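You operate a simulated robot arm through the tools that you are given. There is no shell and no other tool. Be economical: measure what you need, move in short steps, check, and stop when the job is done.

The job below is to be done with a simulated robot arm. You get a single attempt, and the scene is never put back.

Task
Put things in order on the dresser top. At the end: the grey tumbler stands where the green pump bottle (marked "BODY LOTION") stood; the white glass pot stands where the white bandage roll stood; the pink toothbrush is on the blue dish; the green pump bottle from the dresser top stands where the white glass pot stood; the white bandage roll stands on top of the white soap; whatever was shut is shut again. Leave all else as you found it, and nothing knocked over.

Only the result counts: the job must be done as asked and must still hold three seconds after the hand-in. Knocking over, shifting, dropping, spilling or breaking anything else fails it.

Robot
A 7-joint arm with a two-finger parallel gripper, fixed in place. Base frame: the origin is at the foot of the arm, x ahead of it, y to its left, z up; the work surface is at about z = 0.85. Units: m, rad, N and s.
With the tool pointing down near the work surface it reaches from about 0.3 to 0.7 m from the base axis. Its first joint turns from -1.152 to 1.152 rad. Payload 1.57 kg.
The TCP is the grasp point between the finger pads, 0.03 m short of the fingertips. In the tool frame z runs along the fingers and y along their closing line. The gripper opens to 0.11 m. The fingers are 0.024 m wide and 0.012 m thick; the gripper's body (0.048 by 0.112 m) begins 0.078 m behind the TCP.
Orientation is that of the tool frame in the base frame, as a unit quaternion [x, y, z, w]. With the fingers straight down and closing along the base's y, the tool's x points along the base's -x, its y along +y and its z along -z.

Tools
- The arm moves only by the tool apply_moves. Its argument "increments" is a list of rows, each an object of numbers (a shift or turn left out is 0, a gripper value left out holds the last): "x", "y", "z": the shift along the tool's x, y, z in units of 40 mm (1.0 is 40 mm); "rx", "ry", "rz": the turn, a rotation vector about the tool's x, y, z in units of 8 degrees (1.0 is 8 degrees); "claw": the finger opening in m, from 0 to 0.11. In form: [{"x": .., "y": .., "z": .., "rx": .., "ry": .., "rz": .., "claw": ..}, ...]. A call has 1 to 20 rows; each row shifts and turns the commanded pose from where the row before left it, along the tool's axes as they then stand. A call with a number of a shift or a turn outside -1 to 1 is refused whole. Rows are played at 5 a second. More than 0.05 m and 0.15 rad between two rows, or a gripper value outside its range, and nothing of the call is played. Where a pose cannot be reached the arm comes as near as it can. A force on the tool above 40 N (or 10 N above the force at the start of the call, whichever is more), or a blocked arm, ends the call early, and 0.2 s more pass. The fingers move at their own pace (about 0.108 m/s each) and stop on an object; they squeeze with about 31 N. The grip force told is the motor's: it shows also when the fingers shut on nothing. Time passes only in rows, and 0.2 s behind the last, so rows that do not move let the fingers close. It gives the time, the measured TCP pose, the force on the tool (base axes), the opening and the grip force at its end, in the units of the frame above (readings bear some noise).
- Cameras (640 x 400 px; columns grow to the right, rows downward): "scene" is fixed at [0.1704, -0.3942, 1.4087]; the picture's right is [0.74, -0.67, 0.00], its down [-0.36, -0.40, -0.84] and it looks along [0.57, 0.62, -0.54] (base axes); focal length 341 px, centre (320, 200). "wrist" rides on the gripper at [-0.036, 0, -0.08] in the tool frame; the picture's right is [0.00, -1.00, 0.00], its down [0.97, 0.00, -0.24] and it looks along [0.24, 0.00, 0.97] (tool axes); focal length 218 px, centre (320, 200). There is no depth. A picture from a camera that has moved, and an enlarged one, comes with that camera's place and axes in the base frame and with its lens.
- grab_frame(camera): a new picture of that camera. The clock stands still meanwhile.
- inspect(camera, box): a new picture of the part [left, top, right, bottom] of that camera's present view, enlarged. The clock stands still meanwhile.
- close_job(): hands the job in; it is judged then, once.

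Work in short steps. Places have to be worked out from the pictures, the camera data and where the tool is seen: move nearer, look again, correct. Check each grasp and each placing, and mend what went wrong. You have 120 turns and 64 pictures in all, those below and enlarged ones among them. Open the gripper and draw the arm clear of the work before you hand the job in, unless the task says otherwise; then end with one line.

The tools are called by a JSON object that holds its "fn" and its "kwargs". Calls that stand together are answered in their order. apply_moves: Moves the arm, as the interface text tells. Its arguments: {"type":"object","properties":{"increments":{"type":"array","items":{"type":"object","properties":{"x":{"type":"number"},"y":{"type":"number"},"z":{"type":"number"},"rx":{"type":"number"},"ry":{"type":"number"},"rz":{"type":"number"},"claw":{"type":"number"}}}}},"required":["increments"]} The other tools are called the same way: grab_frame (camera) takes a picture; inspect (camera, box) takes an enlarged picture of a part of a camera's view; close_job () hands the job in.

At the start:

```text
t: 0.0
position: [0.3253, 0.0424, 1.1563]
tcp_rot: [0.0, 1.0, 0.0, 0.0]
ft_force: [0.2, -0.1, -0.7]
grip_width: 0.11
gripper_force: 0.2
```

scene: 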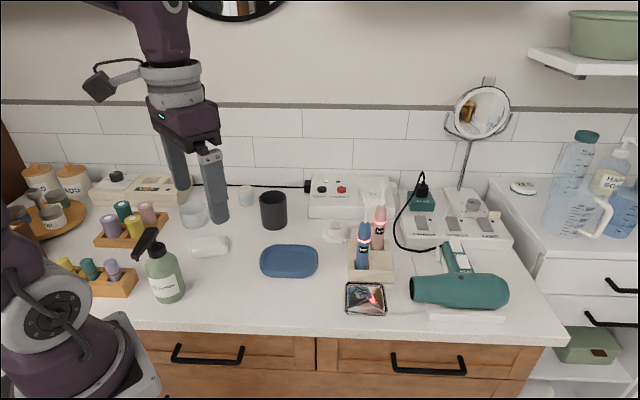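
wrist: 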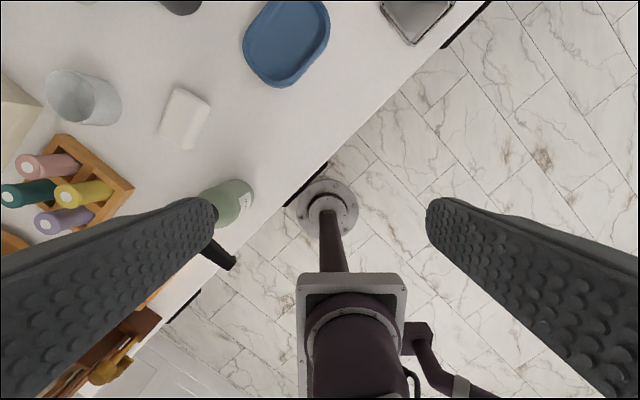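

I start by enlarging the crowded parts of the scene to identify the objects.

{"fn": "inspect", "kwargs": {"camera": "scene", "box": [140, 160, 300, 260]}}

{"fn": "inspect", "kwargs": {"camera": "scene", "box": [290, 160, 450, 260]}}

{"fn": "inspect", "kwargs": {"camera": "scene", "box": [0, 150, 240, 300]}}

```text
4.00 times, centred on (220, 210) of scene
camera zoom: at [0.1704, -0.3942, 1.4087], right [0.74, -0.67, 0.0], down [-0.36, -0.4, -0.84], along [0.57, 0.62, -0.54], focal length 1362 px, centre (720, 160)
```

zoom: 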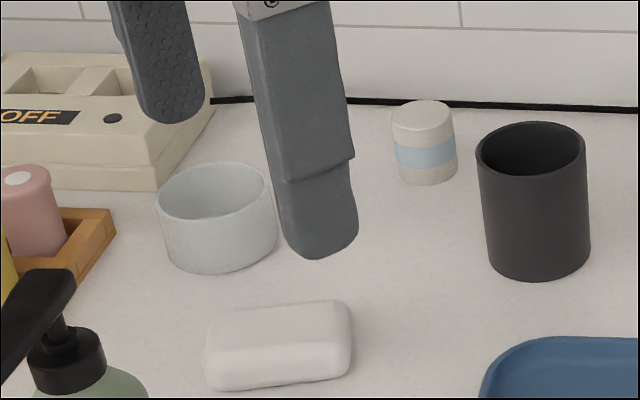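

```text
4.00 times, centred on (370, 210) of scene
camera zoom: at [0.1704, -0.3942, 1.4087], right [0.74, -0.67, 0.0], down [-0.36, -0.4, -0.84], along [0.57, 0.62, -0.54], focal length 1362 px, centre (120, 160)
```

zoom: 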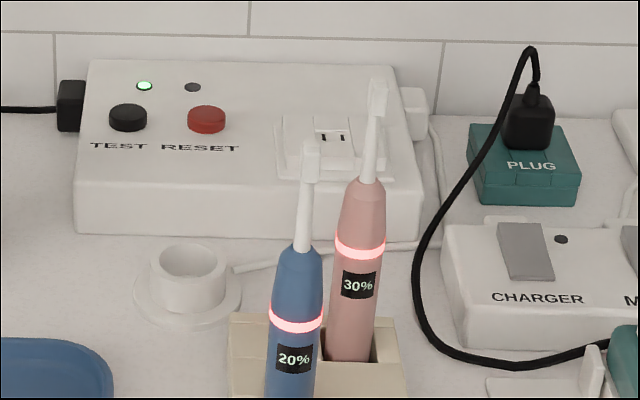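

```text
2.67 times, centred on (120, 225) of scene
camera zoom: at [0.1704, -0.3942, 1.4087], right [0.74, -0.67, 0.0], down [-0.36, -0.4, -0.84], along [0.57, 0.62, -0.54], focal length 908 px, centre (853, 133)
```

zoom: 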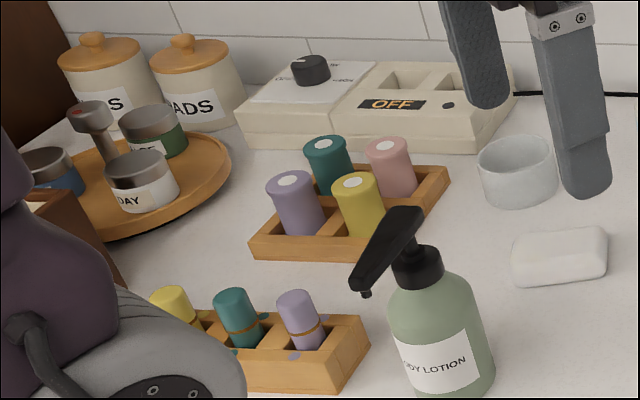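

The bandage roll is the small banded cylinder, the glass pot the whitish open one, and the tumbler the dark grey cup. Rough places: roll (0.58,0.39), pot (0.42,0.40), tumbler (0.58,0.24), bottle (0.27,0.20), soap (0.40,0.26), dish (0.52,0.10). I move high over the left group to look from above.

{"fn": "apply_moves", "kwargs": {"increments": [{"x": -0.2, "y": 0.9}, {"x": -0.2, "y": 0.9}, {"x": -0.2, "y": 0.9}, {"x": -0.2, "y": 0.9}, {"x": -0.2, "y": 0.9}, {}]}}

{"fn": "grab_frame", "kwargs": {"camera": "wrist"}}

```text
t: 1.4
position: [0.3671, 0.2256, 1.1543]
tcp_rot: [0.001, 1.0, 0.0, 0.0]
ft_force: [0.4, -0.3, -0.2]
grip_width: 0.11
gripper_force: 0.1
```

```text
58 pictures are left
camera wrist: at [0.4032, 0.2251, 1.235], right [0.0, -1.0, 0.0], down [-0.97, 0.0, 0.24], along [-0.24, 0.0, -0.97], focal length 218 px, centre (320, 200)
```

wrist: 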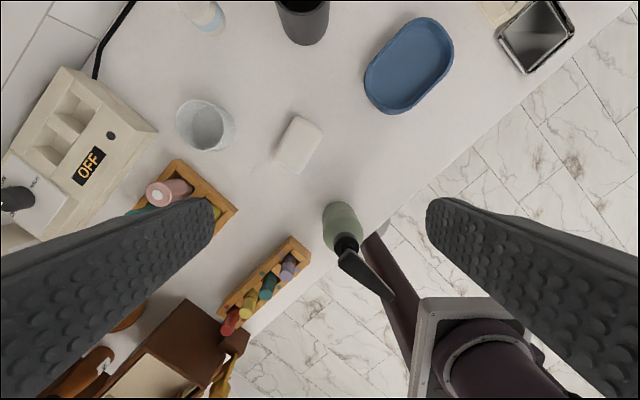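

The soap is confirmed at (0.405,0.260). I turn the tool about 34° to align with the arm's radial direction and go toward the bandage roll for a closer look.

{"fn": "apply_moves", "kwargs": {"increments": [{"rz": -0.84}, {"rz": -0.84}, {"rz": -0.84}, {"rz": -0.84}, {"rz": -0.84}, {"x": -1, "z": 0.4}, {"x": -1, "z": 0.4}, {"x": -1, "z": 0.4}, {"x": -1, "z": 0.4}, {"x": -1, "z": 0.4, "y": 0.3}, {"x": -0.8, "z": 0.4}, {}]}}

{"fn": "grab_frame", "kwargs": {"camera": "wrist"}}

```text
t: 4.0
position: [0.5447, 0.3539, 1.0586]
tcp_rot: [-0.291, 0.957, -0.001, 0.0]
ft_force: [1.2, 0.9, -1.1]
grip_width: 0.1101
gripper_force: 0.0
out of reach, approached as far as the arm can: row 11
```

```text
57 pictures are left
camera wrist: at [0.5754, 0.3738, 1.1382], right [0.56, -0.83, 0.0], down [-0.81, -0.54, 0.24], along [-0.2, -0.13, -0.97], focal length 218 px, centre (320, 200)
```

wrist: 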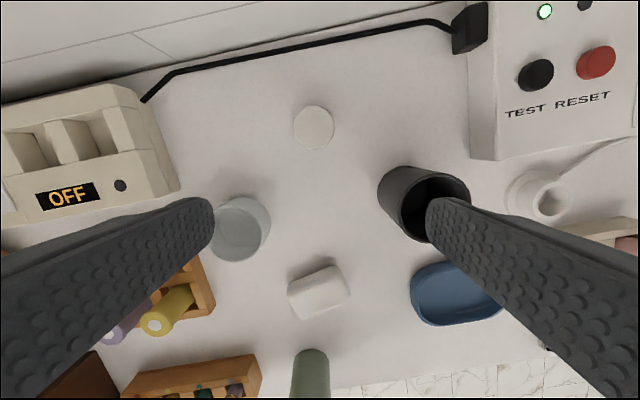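

The roll's top is seen at about (0.588,0.390). Reach grows lower down, so I narrow the fingers, descend to just above roll height and then extend.

{"fn": "apply_moves", "kwargs": {"increments": [{"claw": 0.075, "z": 0.7}, {"z": 0.7}, {"z": 0.7}, {"z": 0.6}, {"x": -0.5}, {"x": -0.5}, {"x": -0.4}, {}]}}

{"fn": "grab_frame", "kwargs": {"camera": "wrist"}}

```text
t: 5.8
position: [0.5664, 0.3613, 0.9497]
tcp_rot: [-0.289, 0.957, 0.0, 0.0]
ft_force: [0.5, 0.3, 0.3]
grip_width: 0.075
gripper_force: 0.1
out of reach, approached as far as the arm can: row 6, 7
```

```text
56 pictures are left
camera wrist: at [0.5974, 0.3812, 1.0304], right [0.55, -0.83, 0.0], down [-0.81, -0.54, 0.24], along [-0.2, -0.13, -0.97], focal length 218 px, centre (320, 200)
```

wrist: 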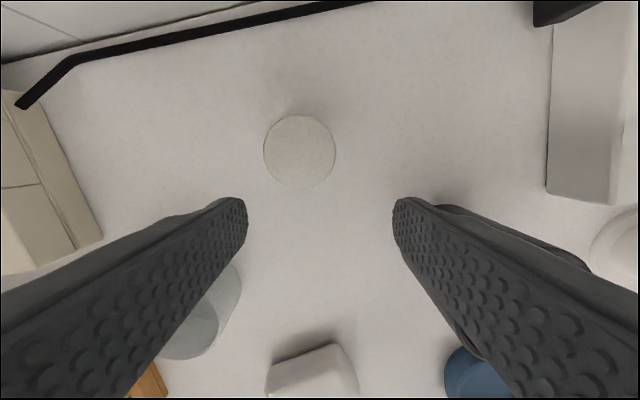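

Straight down, the arm tops out at r≈0.67 but the roll is at r≈0.706. I tilt the tool outward about 20° so the wrist stays closer in, holding the height above the roll.

{"fn": "apply_moves", "kwargs": {"increments": [{"ry": -0.85}, {"ry": -0.85}, {"ry": -0.8}, {}]}}

```text
t: 6.8
position: [0.5673, 0.3618, 0.951]
tcp_rot: [-0.284, 0.943, 0.05, 0.167]
ft_force: [-0.6, -0.9, 0.4]
grip_width: 0.0753
gripper_force: 0.1
```

The tilt is held. I centre over the roll (33 mm outward, 12 mm sideways), then descend 56 mm vertically and check with a picture before closing.

{"fn": "apply_moves", "kwargs": {"increments": [{"x": -0.38, "z": 0.14, "y": 0.15}, {"x": -0.39, "z": 0.14, "y": 0.15}, {}, {"x": 0.16, "z": 0.44}, {"x": 0.16, "z": 0.44}, {"x": 0.16, "z": 0.44}, {}]}}

{"fn": "grab_frame", "kwargs": {"camera": "wrist"}}

```text
t: 8.4
position: [0.5866, 0.3884, 0.8969]
tcp_rot: [-0.285, 0.943, 0.05, 0.166]
ft_force: [-0.7, 0.8, 0.2]
grip_width: 0.0748
gripper_force: 0.1
```

```text
55 pictures are left
camera wrist: at [0.5931, 0.3929, 0.9832], right [0.55, -0.83, 0.0], down [-0.83, -0.55, -0.11], along [0.09, 0.06, -0.99], focal length 218 px, centre (320, 200)
```

wrist: 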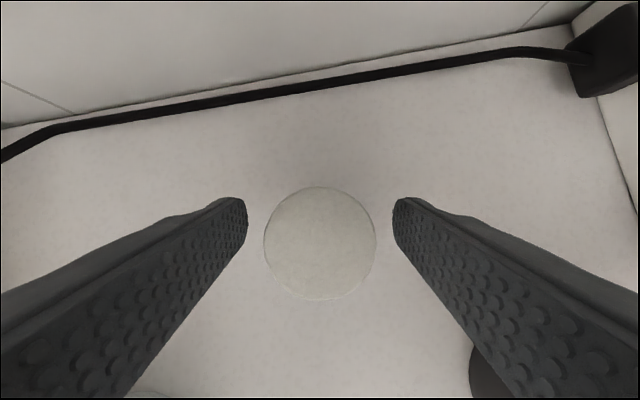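

The roll sits centred between the fingers at (0.587,0.389). I close and lift straight up.

{"fn": "apply_moves", "kwargs": {"increments": [{"claw": 0.02}, {"claw": 0.02}, {"claw": 0.02}, {"claw": 0.02}]}}

```text
t: 9.4
position: [0.5868, 0.3897, 0.8961]
tcp_rot: [-0.285, 0.943, 0.051, 0.166]
ft_force: [0.2, 0.2, 1.1]
grip_width: 0.0424
gripper_force: 31.1
```

Grip is firm at 42 mm. I lift 0.1 m and retreat radially to above the soap, then look.

{"fn": "apply_moves", "kwargs": {"increments": [{"x": -0.28, "z": -0.78}, {"x": -0.28, "z": -0.78}, {"x": -0.28, "z": -0.78}, {"x": 0.87, "z": -0.317, "y": -0.03}, {"x": 0.87, "z": -0.317, "y": -0.03}, {"x": 0.87, "z": -0.317, "y": -0.03}, {"x": 0.87, "z": -0.317, "y": -0.03}, {"x": 0.87, "z": -0.317, "y": -0.03}, {"x": 0.87, "z": -0.317, "y": -0.03}, {}]}}

{"fn": "grab_frame", "kwargs": {"camera": "wrist"}}

{"fn": "grab_frame", "kwargs": {"camera": "scene"}}

```text
t: 11.6
position: [0.4056, 0.2602, 0.9948]
tcp_rot: [-0.284, 0.943, 0.049, 0.167]
ft_force: [0.5, 0.2, 0.0]
grip_width: 0.0428
gripper_force: 30.9
```

```text
54 pictures are left
camera wrist: at [0.4111, 0.2638, 1.0822], right [0.55, -0.83, 0.0], down [-0.83, -0.55, -0.11], along [0.09, 0.06, -0.99], focal length 218 px, centre (320, 200)
```

wrist: 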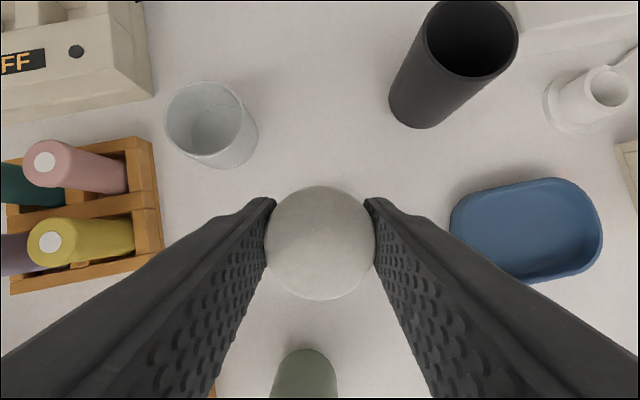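

```text
53 pictures are left
```

scene: 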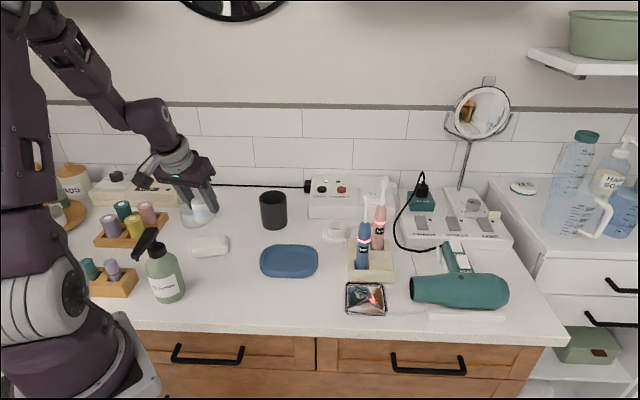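

Held roll is over my soap estimate (0.406,0.261). I lower 55 mm and check against the soap in the scene camera.

{"fn": "apply_moves", "kwargs": {"increments": [{"x": 0.235, "z": 0.645}, {"x": 0.235, "z": 0.645}, {}]}}

{"fn": "inspect", "kwargs": {"camera": "scene", "box": [160, 180, 272, 250]}}

```text
t: 12.4
position: [0.403, 0.2615, 0.9372]
tcp_rot: [-0.285, 0.943, 0.05, 0.166]
ft_force: [0.7, -0.4, -1.4]
grip_width: 0.0424
gripper_force: 30.8
```

```text
5.71 times, centred on (216, 215) of scene
camera zoom: at [0.1704, -0.3942, 1.4087], right [0.74, -0.67, 0.0], down [-0.36, -0.4, -0.84], along [0.57, 0.62, -0.54], focal length 1946 px, centre (914, 114)
```

zoom: 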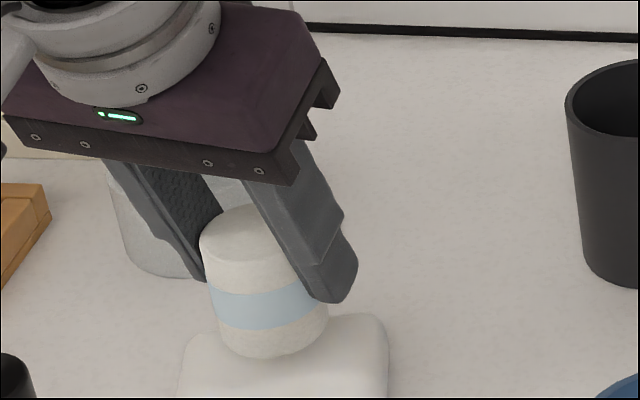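

The roll is vertical and lines up with the soap's centre. I lower 9 mm in small steps and read the force.

{"fn": "apply_moves", "kwargs": {"increments": [{"x": 0.026, "z": 0.07}, {"x": 0.026, "z": 0.07}, {"x": 0.026, "z": 0.07}, {}]}}

{"fn": "inspect", "kwargs": {"camera": "scene", "box": [170, 200, 266, 260]}}

```text
t: 13.4
position: [0.4068, 0.2634, 0.9301]
tcp_rot: [-0.285, 0.943, 0.05, 0.166]
ft_force: [-0.3, -0.1, -0.9]
grip_width: 0.0425
gripper_force: 30.6
```

```text
6.67 times, centred on (218, 230) of scene
camera zoom: at [0.1704, -0.3942, 1.4087], right [0.74, -0.67, 0.0], down [-0.36, -0.4, -0.84], along [0.57, 0.62, -0.54], focal length 2270 px, centre (1000, 0)
```

zoom: 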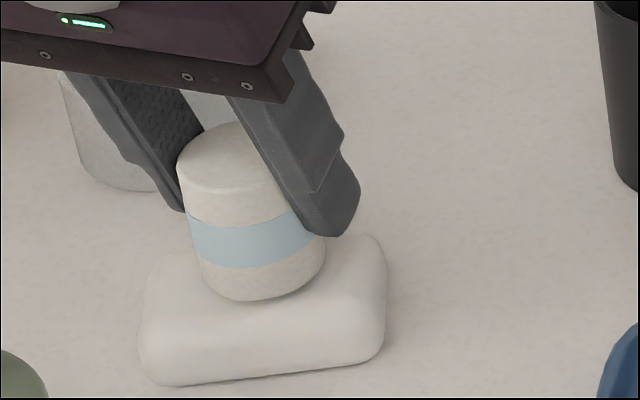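

Roll is a few mm above the soap and slightly to its back; I shift 3 mm back toward the base and go down in 2 mm steps.

{"fn": "apply_moves", "kwargs": {"increments": [{"x": 0.07, "z": -0.026}, {"x": 0.017, "z": 0.047}, {"x": 0.017, "z": 0.047}, {}]}}

{"fn": "apply_moves", "kwargs": {"increments": [{"x": 0.017, "z": 0.047}, {}, {}]}}

```text
t: 14.4
position: [0.4043, 0.2598, 0.9266]
tcp_rot: [-0.284, 0.943, 0.05, 0.166]
ft_force: [-0.5, 0.8, 2.8]
grip_width: 0.0423
gripper_force: 30.7
```

```text
t: 15.2
position: [0.4064, 0.2598, 0.9242]
tcp_rot: [-0.285, 0.943, 0.05, 0.167]
ft_force: [0.6, 4.0, 16.4]
grip_width: 0.0422
gripper_force: 30.7
```

Contact (16 N). I ease up 1 mm, open, and check.

{"fn": "apply_moves", "kwargs": {"increments": [{"x": -0.008, "z": -0.022}, {"claw": 0.05}, {"claw": 0.06}, {"claw": 0.075}, {}]}}

{"fn": "inspect", "kwargs": {"camera": "scene", "box": [170, 200, 266, 260]}}

```text
t: 16.4
position: [0.4057, 0.2589, 0.9256]
tcp_rot: [-0.285, 0.943, 0.05, 0.166]
ft_force: [0.9, -0.5, -0.4]
grip_width: 0.0751
gripper_force: 0.1
```

```text
6.67 times, centred on (218, 230) of scene
camera zoom: at [0.1704, -0.3942, 1.4087], right [0.74, -0.67, 0.0], down [-0.36, -0.4, -0.84], along [0.57, 0.62, -0.54], focal length 2270 px, centre (1000, 0)
```

zoom: 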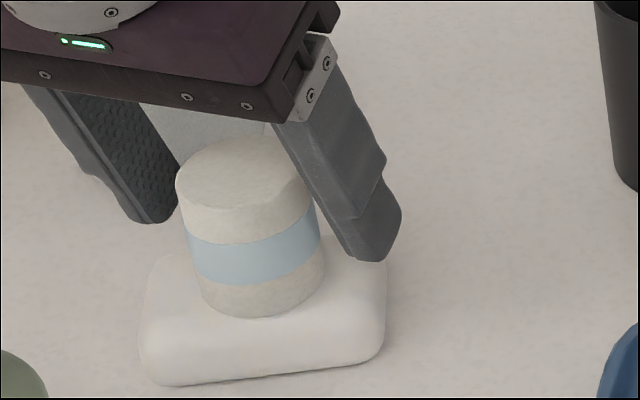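

The roll stands on the soap. I lift clear, un-tilt, and turn the tool so the fingers will close along a direction (~25°) that avoids the wooden box and the OFF device beside the pot.

{"fn": "apply_moves", "kwargs": {"increments": [{"x": -0.28, "z": -0.78}, {"x": -0.28, "z": -0.78}, {"x": -0.28, "z": -0.78}, {"x": -0.14, "z": -0.4, "claw": 0.11}, {"ry": 0.85}, {"ry": 0.85}, {"ry": 0.8}, {"rz": -0.85}, {"rz": -0.85}, {"rz": -0.85}, {"rz": -0.85}, {"rz": -0.85}, {"rz": -0.85}, {"rz": -0.85}, {"rz": -0.85}, {"rz": -0.85}, {"rz": -0.85}, {"rz": -0.85}, {"rz": -0.85}, {}]}}

{"fn": "grab_frame", "kwargs": {"camera": "wrist"}}

```text
t: 20.6
position: [0.4024, 0.2588, 1.0428]
tcp_rot: [0.845, -0.535, 0.0, 0.0]
ft_force: [-0.3, 1.1, -0.1]
grip_width: 0.11
gripper_force: 0.0
```

```text
49 pictures are left
camera wrist: at [0.3883, 0.2908, 1.1213], right [0.9, 0.43, 0.0], down [0.42, -0.88, 0.24], along [0.1, -0.22, -0.97], focal length 218 px, centre (320, 200)
```

wrist: 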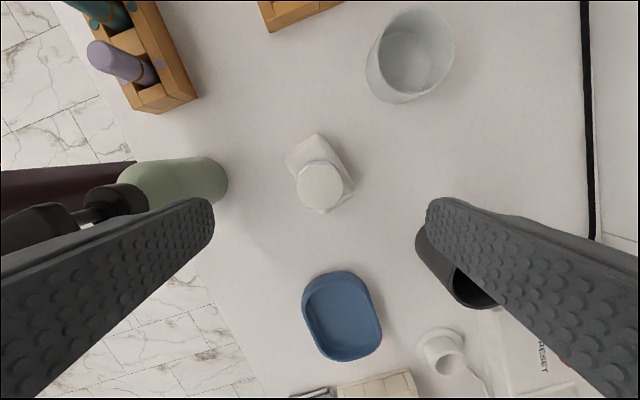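

The orientation is reachable. I move over the pot and look straight down.

{"fn": "apply_moves", "kwargs": {"increments": [{"x": -0.74, "y": -0.5}, {"x": -0.74, "y": -0.5}, {"x": -0.74, "y": -0.5}, {"x": -0.74, "y": -0.5}, {}]}}

{"fn": "grab_frame", "kwargs": {"camera": "wrist"}}

```text
t: 21.8
position: [0.4248, 0.3985, 1.0429]
tcp_rot: [0.844, -0.536, 0.0, 0.001]
ft_force: [1.1, 1.2, 0.5]
grip_width: 0.1101
gripper_force: 0.0
```

```text
48 pictures are left
camera wrist: at [0.4098, 0.4311, 1.1219], right [0.9, 0.43, 0.0], down [0.41, -0.88, 0.24], along [0.1, -0.22, -0.97], focal length 218 px, centre (320, 200)
```

wrist: 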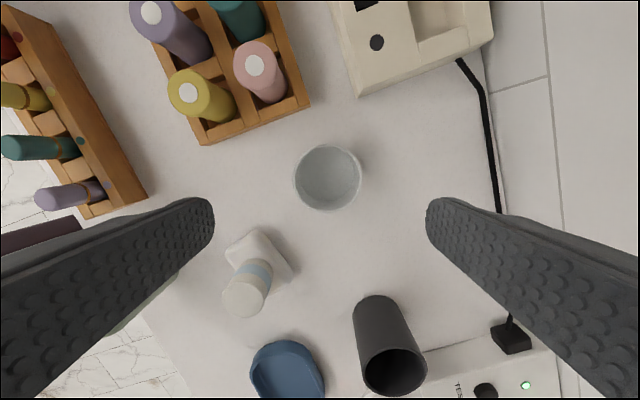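

Pot centre at about (0.430,0.404), about 70 mm across and 47 mm tall. I tilt the tool 20° (same tilt relative to the pot as will be needed at the far spot), centre and descend part-way.

{"fn": "apply_moves", "kwargs": {"increments": [{"ry": -0.85}, {"ry": -0.85}, {"ry": -0.8}, {"x": 0.23, "z": 0.7, "y": -0.06}, {"x": 0.23, "z": 0.7, "y": -0.06}, {"x": 0.22, "z": 0.69, "y": -0.04}, {}]}}

{"fn": "grab_frame", "kwargs": {"camera": "wrist"}}

```text
t: 23.4
position: [0.4286, 0.4053, 0.9534]
tcp_rot: [0.831, -0.529, -0.145, -0.094]
ft_force: [0.2, -0.3, 0.3]
grip_width: 0.1102
gripper_force: 0.0
```

```text
47 pictures are left
camera wrist: at [0.4263, 0.4111, 1.0407], right [0.9, 0.43, 0.0], down [0.42, -0.9, -0.11], along [-0.05, 0.1, -0.99], focal length 218 px, centre (320, 200)
```

wrist: 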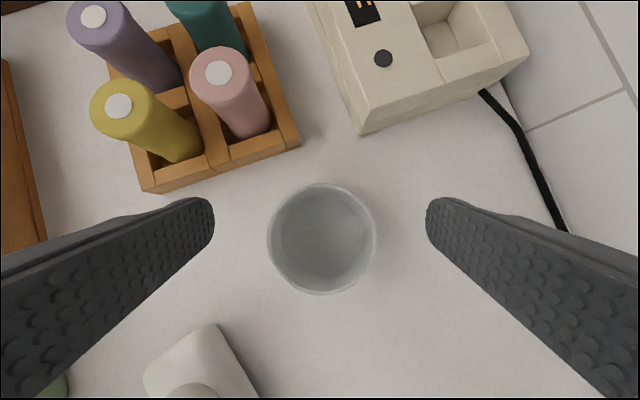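

Rim centre at (0.431,0.403). Small correction, descend 60 mm, then close.

{"fn": "apply_moves", "kwargs": {"increments": [{"x": 0.195, "z": 0.46, "y": -0.01}, {"x": 0.195, "z": 0.46, "y": -0.01}, {"x": 0.195, "z": 0.46, "y": -0.01}, {}, {"claw": 0.085}, {"claw": 0.06}, {"claw": 0.05}, {"claw": 0.05}]}}

{"fn": "grab_frame", "kwargs": {"camera": "wrist"}}

```text
t: 25.2
position: [0.4309, 0.4019, 0.8963]
tcp_rot: [0.831, -0.528, -0.147, -0.094]
ft_force: [0.0, 0.2, 0.3]
grip_width: 0.0745
gripper_force: 31.1
```

```text
46 pictures are left
camera wrist: at [0.4291, 0.4093, 0.9832], right [0.9, 0.43, 0.0], down [0.42, -0.9, -0.11], along [-0.05, 0.1, -0.99], focal length 218 px, centre (320, 200)
```

wrist: 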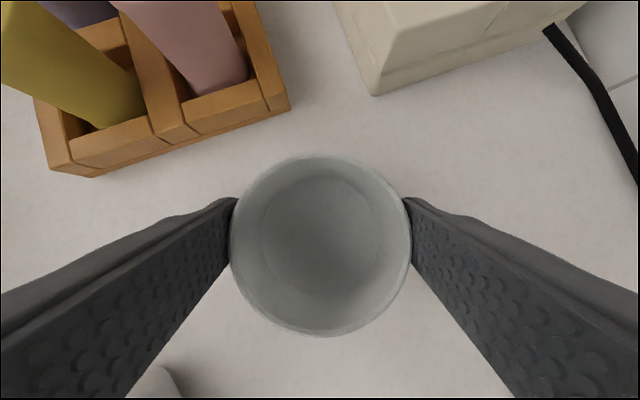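

Grip 74.5 mm, pot held at its place (0.431,0.402). I lift 0.11 m, then rotate about the vertical back to yaw 33.5° keeping the pot upright.

{"fn": "apply_moves", "kwargs": {"increments": [{"x": -0.31, "z": -0.86}, {"x": -0.31, "z": -0.86}, {"x": -0.31, "z": -0.86}, {"rx": 0.29, "rz": 0.8}, {"rx": 0.29, "rz": 0.8}, {"rx": 0.29, "rz": 0.8}, {"rx": 0.29, "rz": 0.8}, {"rx": 0.29, "rz": 0.8}, {"rx": 0.29, "rz": 0.8}, {"rx": 0.29, "rz": 0.8}, {"rx": 0.29, "rz": 0.8}, {"rx": 0.29, "rz": 0.8}, {"rx": 0.29, "rz": 0.8}, {"rx": 0.29, "rz": 0.8}, {"rx": 0.29, "rz": 0.8}, {}]}}

```text
t: 28.6
position: [0.4322, 0.4029, 1.0043]
tcp_rot: [-0.283, 0.943, 0.051, 0.164]
ft_force: [0.6, 0.2, -3.1]
grip_width: 0.0747
gripper_force: 30.7
```

Upright and turned. Now I carry it over to the roll's old place and lower to 35 mm above.

{"fn": "apply_moves", "kwargs": {"increments": [{"x": -0.445, "y": -0.486, "z": 0.556}, {"x": -0.445, "y": -0.486, "z": 0.556}, {"x": -0.445, "y": -0.486, "z": 0.556}, {"x": -0.445, "y": -0.486, "z": 0.556}, {"x": -0.445, "y": -0.486, "z": 0.556}, {}]}}

{"fn": "inspect", "kwargs": {"camera": "scene", "box": [140, 160, 300, 260]}}

```text
t: 30.0
position: [0.5863, 0.3898, 0.9296]
tcp_rot: [-0.284, 0.943, 0.051, 0.165]
ft_force: [0.5, 0.5, -1.5]
grip_width: 0.0748
gripper_force: 31.1
```

```text
4.00 times, centred on (220, 210) of scene
camera zoom: at [0.1705, -0.3942, 1.4087], right [0.74, -0.67, 0.0], down [-0.36, -0.4, -0.84], along [0.57, 0.62, -0.54], focal length 1362 px, centre (720, 160)
```

zoom: 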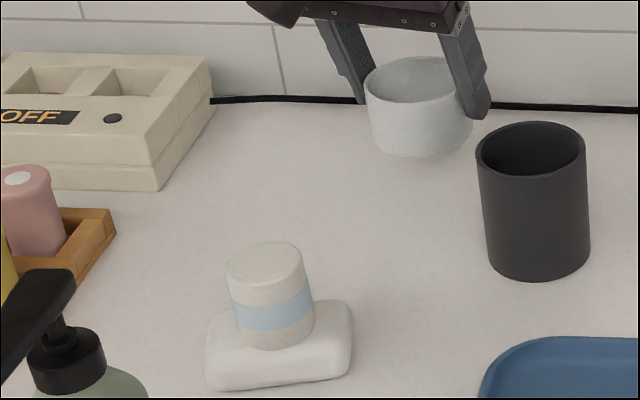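

Pot is over the old roll spot, clear of the tumbler. Lowering to touch.

{"fn": "apply_moves", "kwargs": {"increments": [{"x": 0.128, "z": 0.352}, {"x": 0.128, "z": 0.352}, {"x": 0.017, "z": 0.047}, {}]}}

```text
t: 31.0
position: [0.5869, 0.3901, 0.8954]
tcp_rot: [-0.284, 0.943, 0.051, 0.166]
ft_force: [0.2, 0.0, -2.0]
grip_width: 0.0744
gripper_force: 30.8
```

{"fn": "apply_moves", "kwargs": {"increments": [{"x": 0.017, "z": 0.047}, {}]}}

```text
t: 31.6
position: [0.5869, 0.3905, 0.8957]
tcp_rot: [-0.284, 0.943, 0.051, 0.168]
ft_force: [-5.0, -1.2, 11.6]
grip_width: 0.0745
gripper_force: 30.4
```

Contact at 11.6 N. I release, then look.

{"fn": "apply_moves", "kwargs": {"increments": [{"claw": 0.08}, {"claw": 0.09}, {"claw": 0.1}, {}]}}

{"fn": "inspect", "kwargs": {"camera": "scene", "box": [140, 160, 300, 260]}}

```text
t: 32.6
position: [0.5871, 0.3898, 0.8953]
tcp_rot: [-0.285, 0.943, 0.051, 0.165]
ft_force: [-0.7, 0.2, -0.8]
grip_width: 0.1
gripper_force: 0.0
```

```text
4.00 times, centred on (220, 210) of scene
camera zoom: at [0.1704, -0.3942, 1.4087], right [0.74, -0.67, 0.0], down [-0.36, -0.4, -0.84], along [0.57, 0.62, -0.54], focal length 1362 px, centre (720, 160)
```

zoom: 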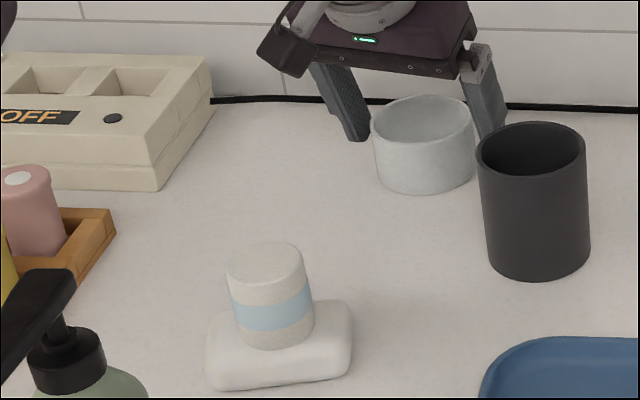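

Pot is standing right where the roll was. I lift, retreat inward and up, un-tilt, and head to look at the pump bottle.

{"fn": "apply_moves", "kwargs": {"increments": [{"x": -0.25, "z": -0.7}, {"x": -0.25, "z": -0.7}, {"x": 0.6, "z": -0.6}, {"x": 0.6, "z": -0.6}, {"x": 0.6, "z": -0.6}, {"x": 0.6, "z": -0.6}, {"x": 0.6, "z": -0.6}, {"x": 0.6, "z": -0.6}, {"x": 0.6, "z": -0.6}, {"x": 0.6, "z": -0.6}, {"ry": 0.85}, {"ry": 0.85}, {"ry": 0.8}, {}]}}

{"fn": "grab_frame", "kwargs": {"camera": "wrist"}}

{"fn": "grab_frame", "kwargs": {"camera": "scene"}}

```text
t: 35.6
position: [0.3825, 0.2526, 1.0684]
tcp_rot: [-0.288, 0.958, 0.001, 0.0]
ft_force: [-0.8, 0.3, 0.2]
grip_width: 0.1
gripper_force: 0.2
```

```text
43 pictures are left
camera wrist: at [0.4131, 0.2731, 1.1487], right [0.55, -0.83, 0.0], down [-0.81, -0.54, 0.24], along [-0.2, -0.13, -0.97], focal length 218 px, centre (320, 200)
```

wrist: 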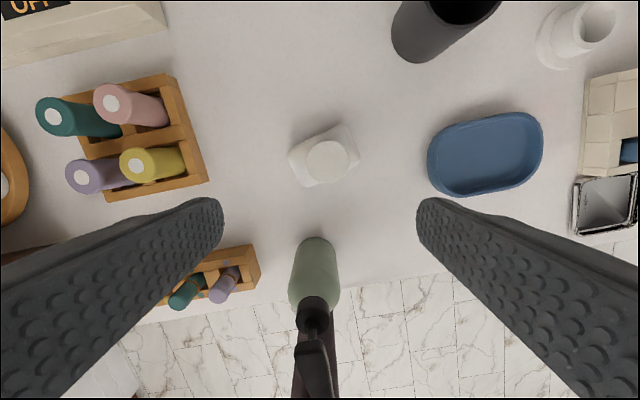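

```text
42 pictures are left
```

scene: 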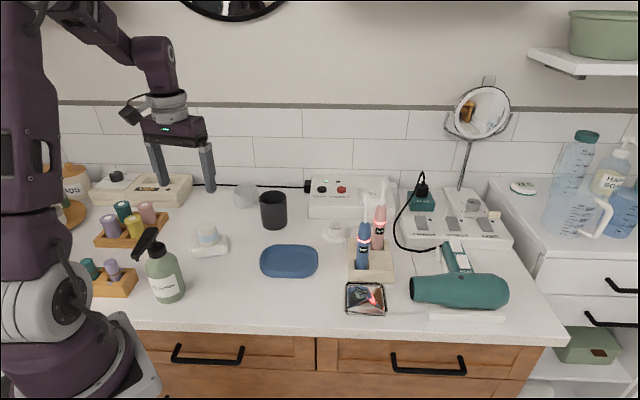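

Bottle nozzle points toward the base, about along −radial. I enlarge the bottle in the scene view to get its dimensions.

{"fn": "inspect", "kwargs": {"camera": "scene", "box": [104, 220, 232, 300]}}

{"fn": "inspect", "kwargs": {"camera": "wrist", "box": [220, 225, 420, 350]}}

```text
5.00 times, centred on (168, 260) of scene
camera zoom: at [0.1704, -0.3942, 1.4087], right [0.74, -0.67, 0.0], down [-0.36, -0.4, -0.84], along [0.57, 0.62, -0.54], focal length 1703 px, centre (1080, -100)
```

zoom: 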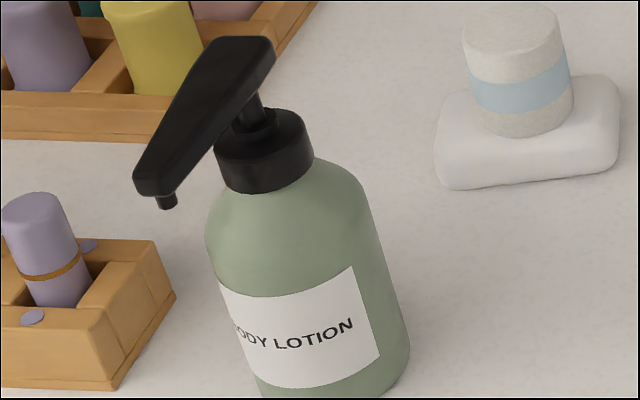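

```text
3.20 times, centred on (320, 288) of wrist
camera zoom: at [0.4131, 0.2731, 1.1487], right [0.55, -0.83, 0.0], down [-0.81, -0.54, 0.24], along [-0.2, -0.13, -0.97], focal length 698 px, centre (320, -80)
```

zoom: 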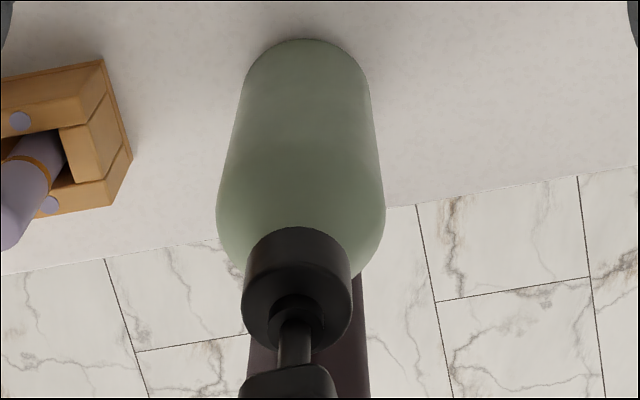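

Bottle axis ≈ (0.277,0.197), 62 mm body, black collar (≈36 mm) at z≈0.955–0.985, head top ≈1.03. I'll grip the collar from above. First go over it at z≈1.10 with the fingers at 70 mm.

{"fn": "apply_moves", "kwargs": {"increments": [{"z": -0.8, "claw": 0.07}, {"x": 0.75, "y": 0.08}, {"x": 0.75, "y": 0.08}, {"x": 0.75, "y": 0.07}, {"x": 0.72, "y": 0.07}, {}]}}

{"fn": "grab_frame", "kwargs": {"camera": "wrist"}}

{"fn": "inspect", "kwargs": {"camera": "scene", "box": [80, 130, 272, 250]}}

```text
t: 37.0
position: [0.2768, 0.198, 1.1019]
tcp_rot: [-0.288, 0.957, 0.0, -0.001]
ft_force: [-0.5, -0.8, -0.3]
grip_width: 0.0701
gripper_force: 0.0
```

```text
39 pictures are left
camera wrist: at [0.3065, 0.2176, 1.1814], right [0.55, -0.83, 0.0], down [-0.81, -0.54, 0.24], along [-0.2, -0.13, -0.97], focal length 218 px, centre (320, 200)
```

wrist: 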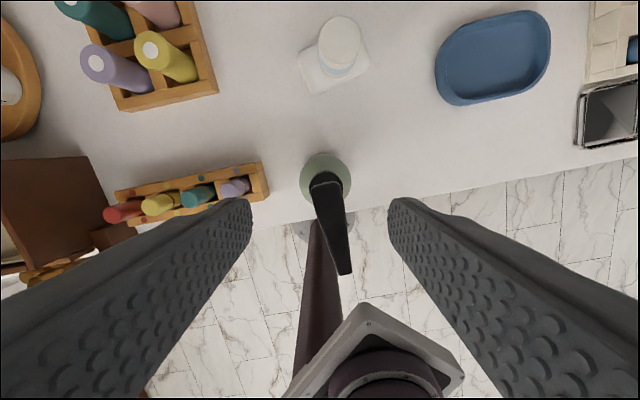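

```text
3.33 times, centred on (176, 190) of scene
camera zoom: at [0.1704, -0.3942, 1.4087], right [0.74, -0.67, 0.0], down [-0.36, -0.4, -0.84], along [0.57, 0.62, -0.54], focal length 1135 px, centre (800, 233)
```

zoom: 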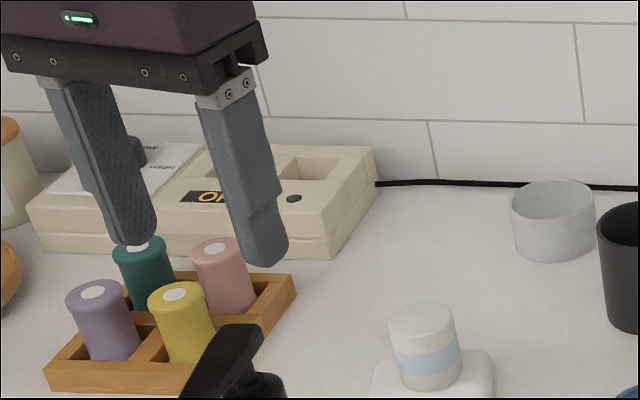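

Bottle axis refined to about (0.279,0.195). I correct 3 mm and descend part-way with the head between the fingers.

{"fn": "apply_moves", "kwargs": {"increments": [{"y": -0.075, "z": 0.7}, {"z": 0.7}, {"z": 0.7}, {}]}}

{"fn": "grab_frame", "kwargs": {"camera": "wrist"}}

{"fn": "inspect", "kwargs": {"camera": "scene", "box": [80, 200, 240, 300]}}

```text
t: 38.0
position: [0.2789, 0.1948, 1.0169]
tcp_rot: [-0.29, 0.957, 0.001, -0.001]
ft_force: [-0.1, -0.8, 1.0]
grip_width: 0.0702
gripper_force: 0.1
```

```text
37 pictures are left
camera wrist: at [0.3093, 0.2138, 1.0968], right [0.55, -0.83, 0.0], down [-0.81, -0.54, 0.24], along [-0.2, -0.13, -0.97], focal length 218 px, centre (320, 200)
```

wrist: 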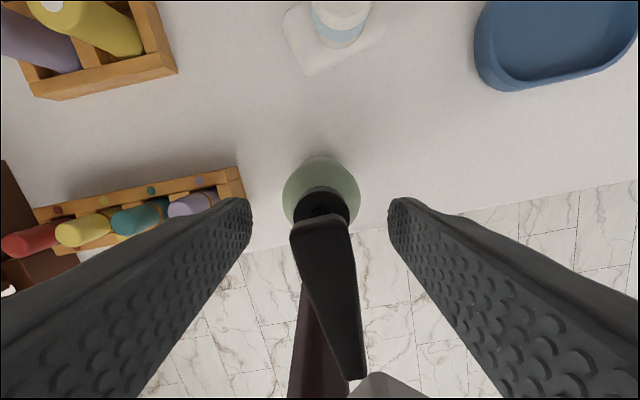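

```text
4.00 times, centred on (160, 250) of scene
camera zoom: at [0.1704, -0.3942, 1.4087], right [0.74, -0.67, 0.0], down [-0.36, -0.4, -0.84], along [0.57, 0.62, -0.54], focal length 1362 px, centre (960, 0)
```

zoom: 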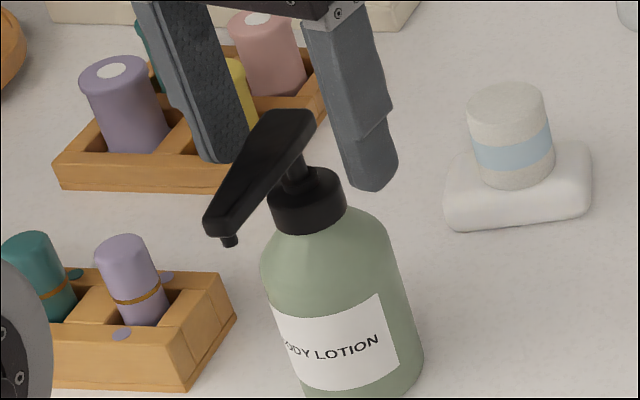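

Collar centred between the fingers at (0.2815,0.195). I descend 32 mm and check before closing.

{"fn": "apply_moves", "kwargs": {"increments": [{"x": -0.05, "z": 0.4}, {"z": 0.4}, {}]}}

{"fn": "inspect", "kwargs": {"camera": "scene", "box": [104, 210, 232, 290]}}

```text
t: 38.8
position: [0.2807, 0.1966, 0.9852]
tcp_rot: [-0.288, 0.958, 0.001, -0.001]
ft_force: [1.0, 0.1, 0.0]
grip_width: 0.07
gripper_force: 0.1
```

```text
5.00 times, centred on (168, 250) of scene
camera zoom: at [0.1704, -0.3942, 1.4087], right [0.74, -0.67, 0.0], down [-0.36, -0.4, -0.84], along [0.57, 0.62, -0.54], focal length 1703 px, centre (1080, -50)
```

zoom: 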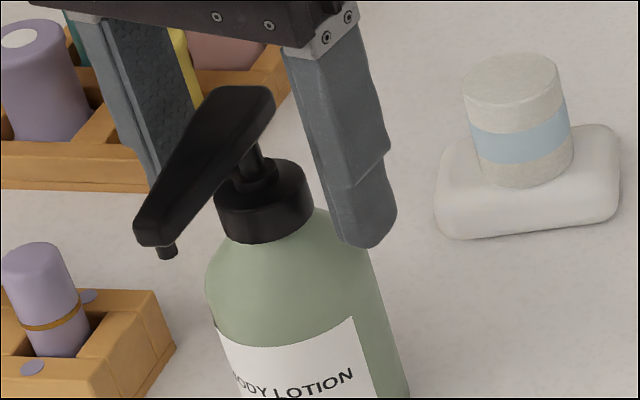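

Fingertips look a few mm below the collar's lower edge; I raise 6 mm and close on the collar.

{"fn": "apply_moves", "kwargs": {"increments": [{"z": -0.15}, {"claw": 0.05}, {"claw": 0.03}, {"claw": 0.015}, {"claw": 0.015}]}}

{"fn": "inspect", "kwargs": {"camera": "scene", "box": [104, 210, 232, 290]}}

```text
t: 40.0
position: [0.2797, 0.1963, 0.9922]
tcp_rot: [-0.29, 0.957, 0.001, -0.001]
ft_force: [-0.6, 0.9, -5.5]
grip_width: 0.0316
gripper_force: 30.7
```

```text
5.00 times, centred on (168, 250) of scene
camera zoom: at [0.1705, -0.3942, 1.4087], right [0.74, -0.67, 0.0], down [-0.36, -0.4, -0.84], along [0.57, 0.62, -0.54], focal length 1703 px, centre (1080, -50)
```

zoom: 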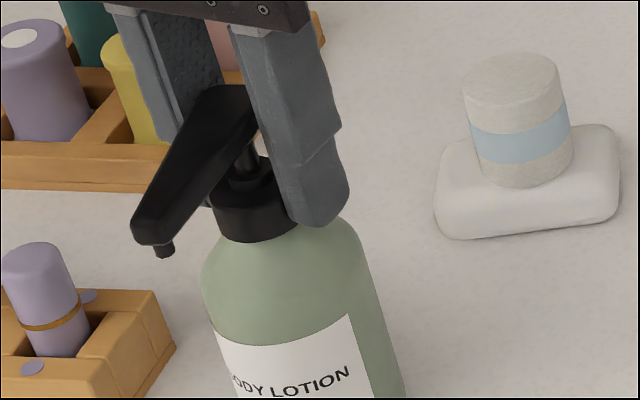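

Collar gripped. I lift 12 cm in steps and check it hangs properly.

{"fn": "apply_moves", "kwargs": {"increments": [{"z": -0.3}, {"z": -0.7}, {"z": -0.7}, {"z": -0.7}, {"z": -0.7}, {}]}}

{"fn": "grab_frame", "kwargs": {"camera": "scene"}}

```text
t: 41.4
position: [0.2802, 0.194, 1.1161]
tcp_rot: [-0.289, 0.957, 0.001, -0.002]
ft_force: [-0.8, 0.3, -5.7]
grip_width: 0.0316
gripper_force: 30.4
```

```text
33 pictures are left
```

scene: 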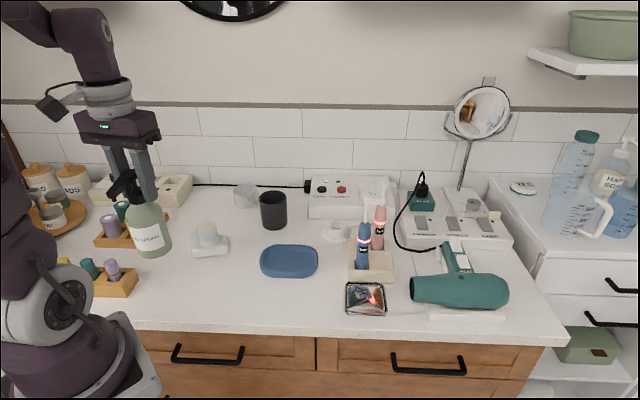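

Held well. I carry it over to the pot's old place (0.431,0.402).

{"fn": "apply_moves", "kwargs": {"increments": [{"x": -0.86, "y": 0.32}, {"x": -0.86, "y": 0.32}, {"x": -0.86, "y": 0.32}, {"x": -0.86, "y": 0.32}, {"x": -0.86, "y": 0.32}, {"x": -0.86, "y": 0.32}, {"x": -0.86, "y": 0.32}, {}]}}

{"fn": "grab_frame", "kwargs": {"camera": "wrist"}}

```text
t: 43.2
position: [0.4338, 0.4035, 1.1143]
tcp_rot: [-0.289, 0.957, -0.001, -0.001]
ft_force: [-0.4, -1.0, -5.6]
grip_width: 0.0316
gripper_force: 31.3
```

```text
32 pictures are left
camera wrist: at [0.4638, 0.4237, 1.1935], right [0.55, -0.83, 0.0], down [-0.81, -0.54, 0.24], along [-0.2, -0.13, -0.97], focal length 218 px, centre (320, 200)
```

wrist: 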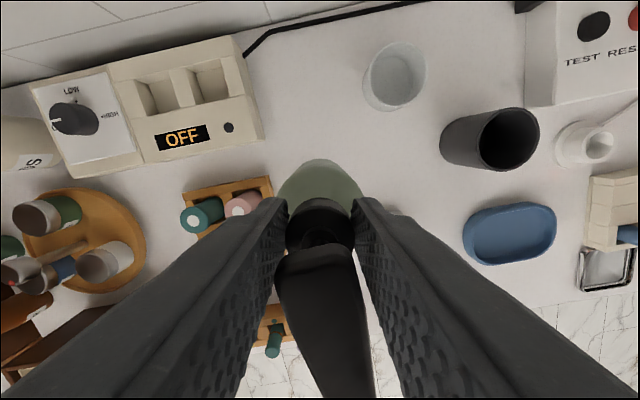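

Clear below. I lower 116 mm.

{"fn": "apply_moves", "kwargs": {"increments": [{"x": 0.07, "z": 0.7}, {"z": 0.7}, {"z": 0.7}, {"z": 0.6}, {"z": 0.2}, {}]}}

{"fn": "apply_moves", "kwargs": {"increments": [{"z": 0.06}, {"z": 0.05}, {}]}}

```text
t: 44.6
position: [0.4272, 0.4019, 0.9989]
tcp_rot: [-0.289, 0.957, 0.001, -0.001]
ft_force: [0.0, 0.3, -5.5]
grip_width: 0.0318
gripper_force: 30.9
```

```text
t: 45.4
position: [0.4287, 0.4031, 0.996]
tcp_rot: [-0.289, 0.957, 0.0, -0.002]
ft_force: [0.4, -0.5, -5.3]
grip_width: 0.0318
gripper_force: 31.0
```

{"fn": "apply_moves", "kwargs": {"increments": [{"x": -0.04, "z": 0.05}, {"z": 0.05}, {}]}}

```text
t: 46.2
position: [0.43, 0.4027, 0.9921]
tcp_rot: [-0.289, 0.957, 0.001, -0.001]
ft_force: [-0.1, -0.8, -5.2]
grip_width: 0.0316
gripper_force: 31.1
```

{"fn": "apply_moves", "kwargs": {"increments": [{"z": 0.05}, {}]}}

```text
t: 46.8
position: [0.4291, 0.4039, 0.9909]
tcp_rot: [-0.289, 0.957, 0.002, 0.0]
ft_force: [-3.8, -3.9, 24.6]
grip_width: 0.0316
gripper_force: 30.7
```

Contact. I ease off, open and check.

{"fn": "apply_moves", "kwargs": {"increments": [{"z": -0.025}, {"claw": 0.045}, {"claw": 0.07}, {}]}}

{"fn": "grab_frame", "kwargs": {"camera": "scene"}}

```text
t: 47.8
position: [0.4291, 0.4037, 0.9911]
tcp_rot: [-0.289, 0.957, 0.0, -0.001]
ft_force: [0.4, -0.2, 0.2]
grip_width: 0.0699
gripper_force: 0.0
```

```text
31 pictures are left
```

scene: 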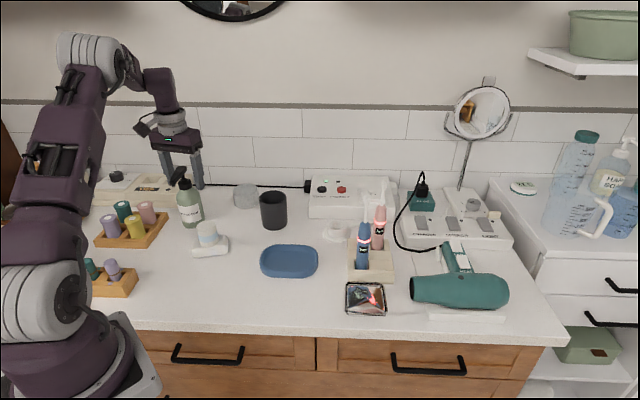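

Bottle is standing in the pot's place. I rise 11 cm, turn toward the tumbler and move near it to look.

{"fn": "apply_moves", "kwargs": {"increments": [{"z": -0.5}, {"z": -0.75}, {"z": -0.75}, {"z": -0.75}, {"rz": 0.68, "claw": 0.11}, {"rz": 0.67}, {"x": -0.17, "y": -0.86}, {"x": -0.17, "y": -0.86}, {"x": -0.17, "y": -0.86}, {"x": -0.17, "y": -0.86}, {"x": -0.17, "y": -0.86}, {"y": -0.87, "z": 0.4}, {"z": 0.6}, {}]}}

{"fn": "grab_frame", "kwargs": {"camera": "wrist"}}

```text
t: 50.8
position: [0.5415, 0.2249, 1.0603]
tcp_rot: [-0.197, 0.98, 0.002, -0.002]
ft_force: [0.3, 0.7, -0.2]
grip_width: 0.11
gripper_force: 0.1
```

```text
30 pictures are left
camera wrist: at [0.5744, 0.2387, 1.1406], right [0.39, -0.92, 0.0], down [-0.89, -0.38, 0.24], along [-0.22, -0.09, -0.97], focal length 218 px, centre (320, 200)
```

wrist: 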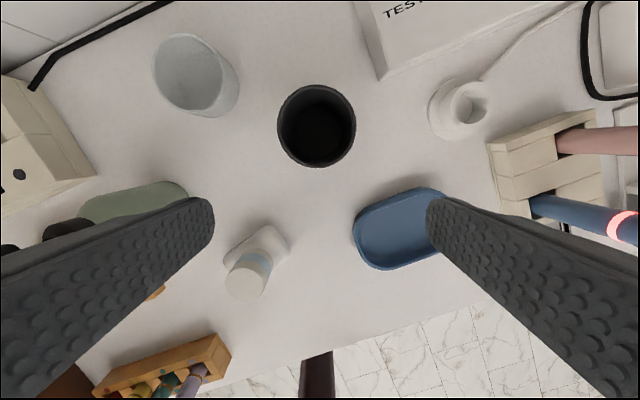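

Tumbler centre ≈ (0.588,0.248), rim z≈0.938, 73 mm wide. I centre over it and come down to just above the rim.

{"fn": "apply_moves", "kwargs": {"increments": [{"x": -0.65, "z": 0.6, "y": 0.04}, {"x": -0.65, "z": 0.6, "y": 0.04}, {"z": 0.5}, {}]}}

{"fn": "grab_frame", "kwargs": {"camera": "wrist"}}

```text
t: 51.8
position: [0.5854, 0.2489, 0.9941]
tcp_rot: [-0.198, 0.98, 0.001, -0.001]
ft_force: [-0.7, 0.8, -0.7]
grip_width: 0.1099
gripper_force: 0.0
```

```text
29 pictures are left
camera wrist: at [0.6197, 0.2623, 1.0729], right [0.39, -0.92, 0.0], down [-0.89, -0.38, 0.24], along [-0.22, -0.09, -0.97], focal length 218 px, centre (320, 200)
```

wrist: 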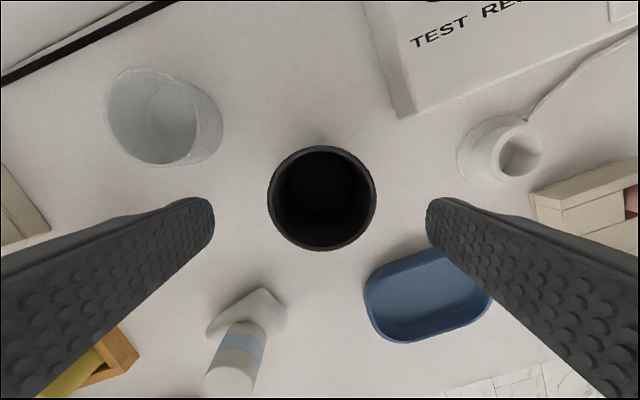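

Rim centre at (0.590,0.250). 5 mm correction, descend to z≈0.925, close.

{"fn": "apply_moves", "kwargs": {"increments": [{"x": -0.12, "z": 0.55}, {"z": 0.6}, {"z": 0.58}, {}, {"claw": 0.085}, {"claw": 0.065}, {"claw": 0.05}, {"claw": 0.05}]}}

```text
t: 53.6
position: [0.5914, 0.2499, 0.9215]
tcp_rot: [-0.197, 0.98, 0.002, -0.002]
ft_force: [-0.1, 0.5, 0.0]
grip_width: 0.0691
gripper_force: 31.5
```

Gripped at 69 mm. I lift 13 cm, pull back over to the bottle's old place (0.280,0.195).

{"fn": "apply_moves", "kwargs": {"increments": [{"z": -0.5}, {"z": -0.9}, {"x": 0.2, "z": -0.9}, {"x": 0.2, "z": -0.9}, {"x": 0.84, "y": 0.2}, {"x": 0.84, "y": 0.2}, {"x": 0.84, "y": 0.2}, {"x": 0.84, "y": 0.2}, {"x": 0.84, "y": 0.2}, {"x": 0.84, "y": 0.2}, {"x": 0.84, "y": 0.2}, {"x": 0.84, "y": 0.2}, {"x": 0.6, "y": 0.18}, {}]}}

{"fn": "grab_frame", "kwargs": {"camera": "scene"}}

```text
t: 56.6
position: [0.2789, 0.1957, 1.05]
tcp_rot: [-0.197, 0.98, 0.0, -0.001]
ft_force: [0.3, 0.5, -1.5]
grip_width: 0.0684
gripper_force: 31.0
```

```text
28 pictures are left
```

scene: 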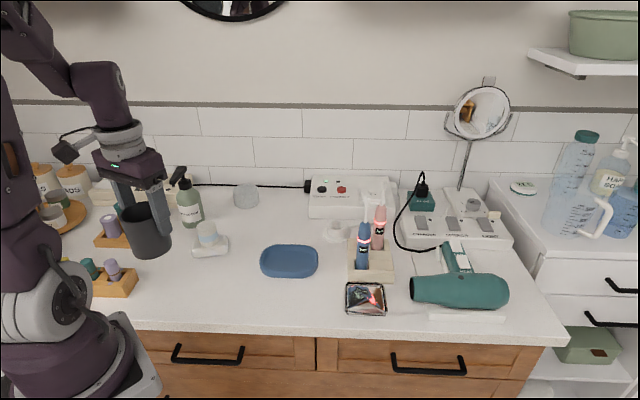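

Lowering 12 cm above the bottle's old place.

{"fn": "apply_moves", "kwargs": {"increments": [{"z": 0.75}, {"z": 0.75}, {"z": 0.75}, {"z": 0.6}, {"z": 0.2}, {}]}}

{"fn": "inspect", "kwargs": {"camera": "scene", "box": [80, 200, 240, 300]}}

```text
t: 58.0
position: [0.2799, 0.1978, 0.9288]
tcp_rot: [-0.197, 0.98, 0.0, -0.001]
ft_force: [-0.1, 0.7, -2.0]
grip_width: 0.0681
gripper_force: 30.9
```

```text
4.00 times, centred on (160, 250) of scene
camera zoom: at [0.1704, -0.3942, 1.4087], right [0.74, -0.67, 0.0], down [-0.36, -0.4, -0.84], along [0.57, 0.62, -0.54], focal length 1362 px, centre (960, 0)
```

zoom: 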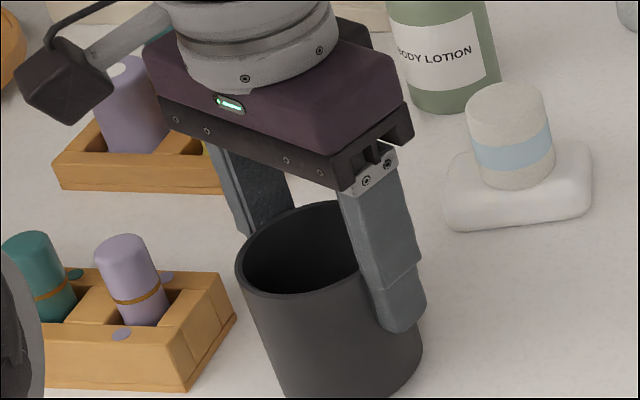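

About 7 mm to go; I lower gently to contact.

{"fn": "apply_moves", "kwargs": {"increments": [{"y": -0.04, "z": 0.06}, {"z": 0.06}, {"z": 0.04}, {}]}}

```text
t: 59.0
position: [0.2798, 0.1958, 0.923]
tcp_rot: [-0.198, 0.98, 0.001, -0.001]
ft_force: [-1.3, -1.0, 8.8]
grip_width: 0.068
gripper_force: 31.2
```

{"fn": "apply_moves", "kwargs": {"increments": [{"z": -0.01}, {"claw": 0.08}, {"claw": 0.095}, {}, {"z": -0.6}, {"z": -0.8}, {"z": -0.8}, {"z": -0.8}, {}]}}

{"fn": "grab_frame", "kwargs": {"camera": "scene"}}

{"fn": "inspect", "kwargs": {"camera": "scene", "box": [320, 190, 416, 290]}}

```text
t: 61.0
position: [0.2795, 0.1939, 1.043]
tcp_rot: [-0.198, 0.98, 0.001, -0.001]
ft_force: [0.6, 0.5, 0.4]
grip_width: 0.0952
gripper_force: 0.0
```

```text
26 pictures are left
```

scene: 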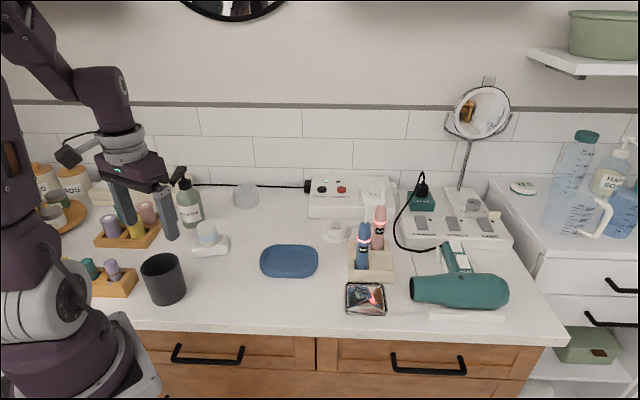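

```text
4.00 times, centred on (368, 240) of scene
camera zoom: at [0.1704, -0.3942, 1.4087], right [0.74, -0.67, 0.0], down [-0.36, -0.4, -0.84], along [0.57, 0.62, -0.54], focal length 1362 px, centre (128, 40)
```

zoom: 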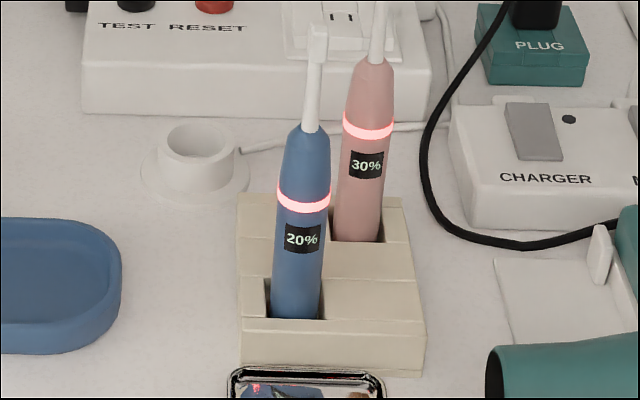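

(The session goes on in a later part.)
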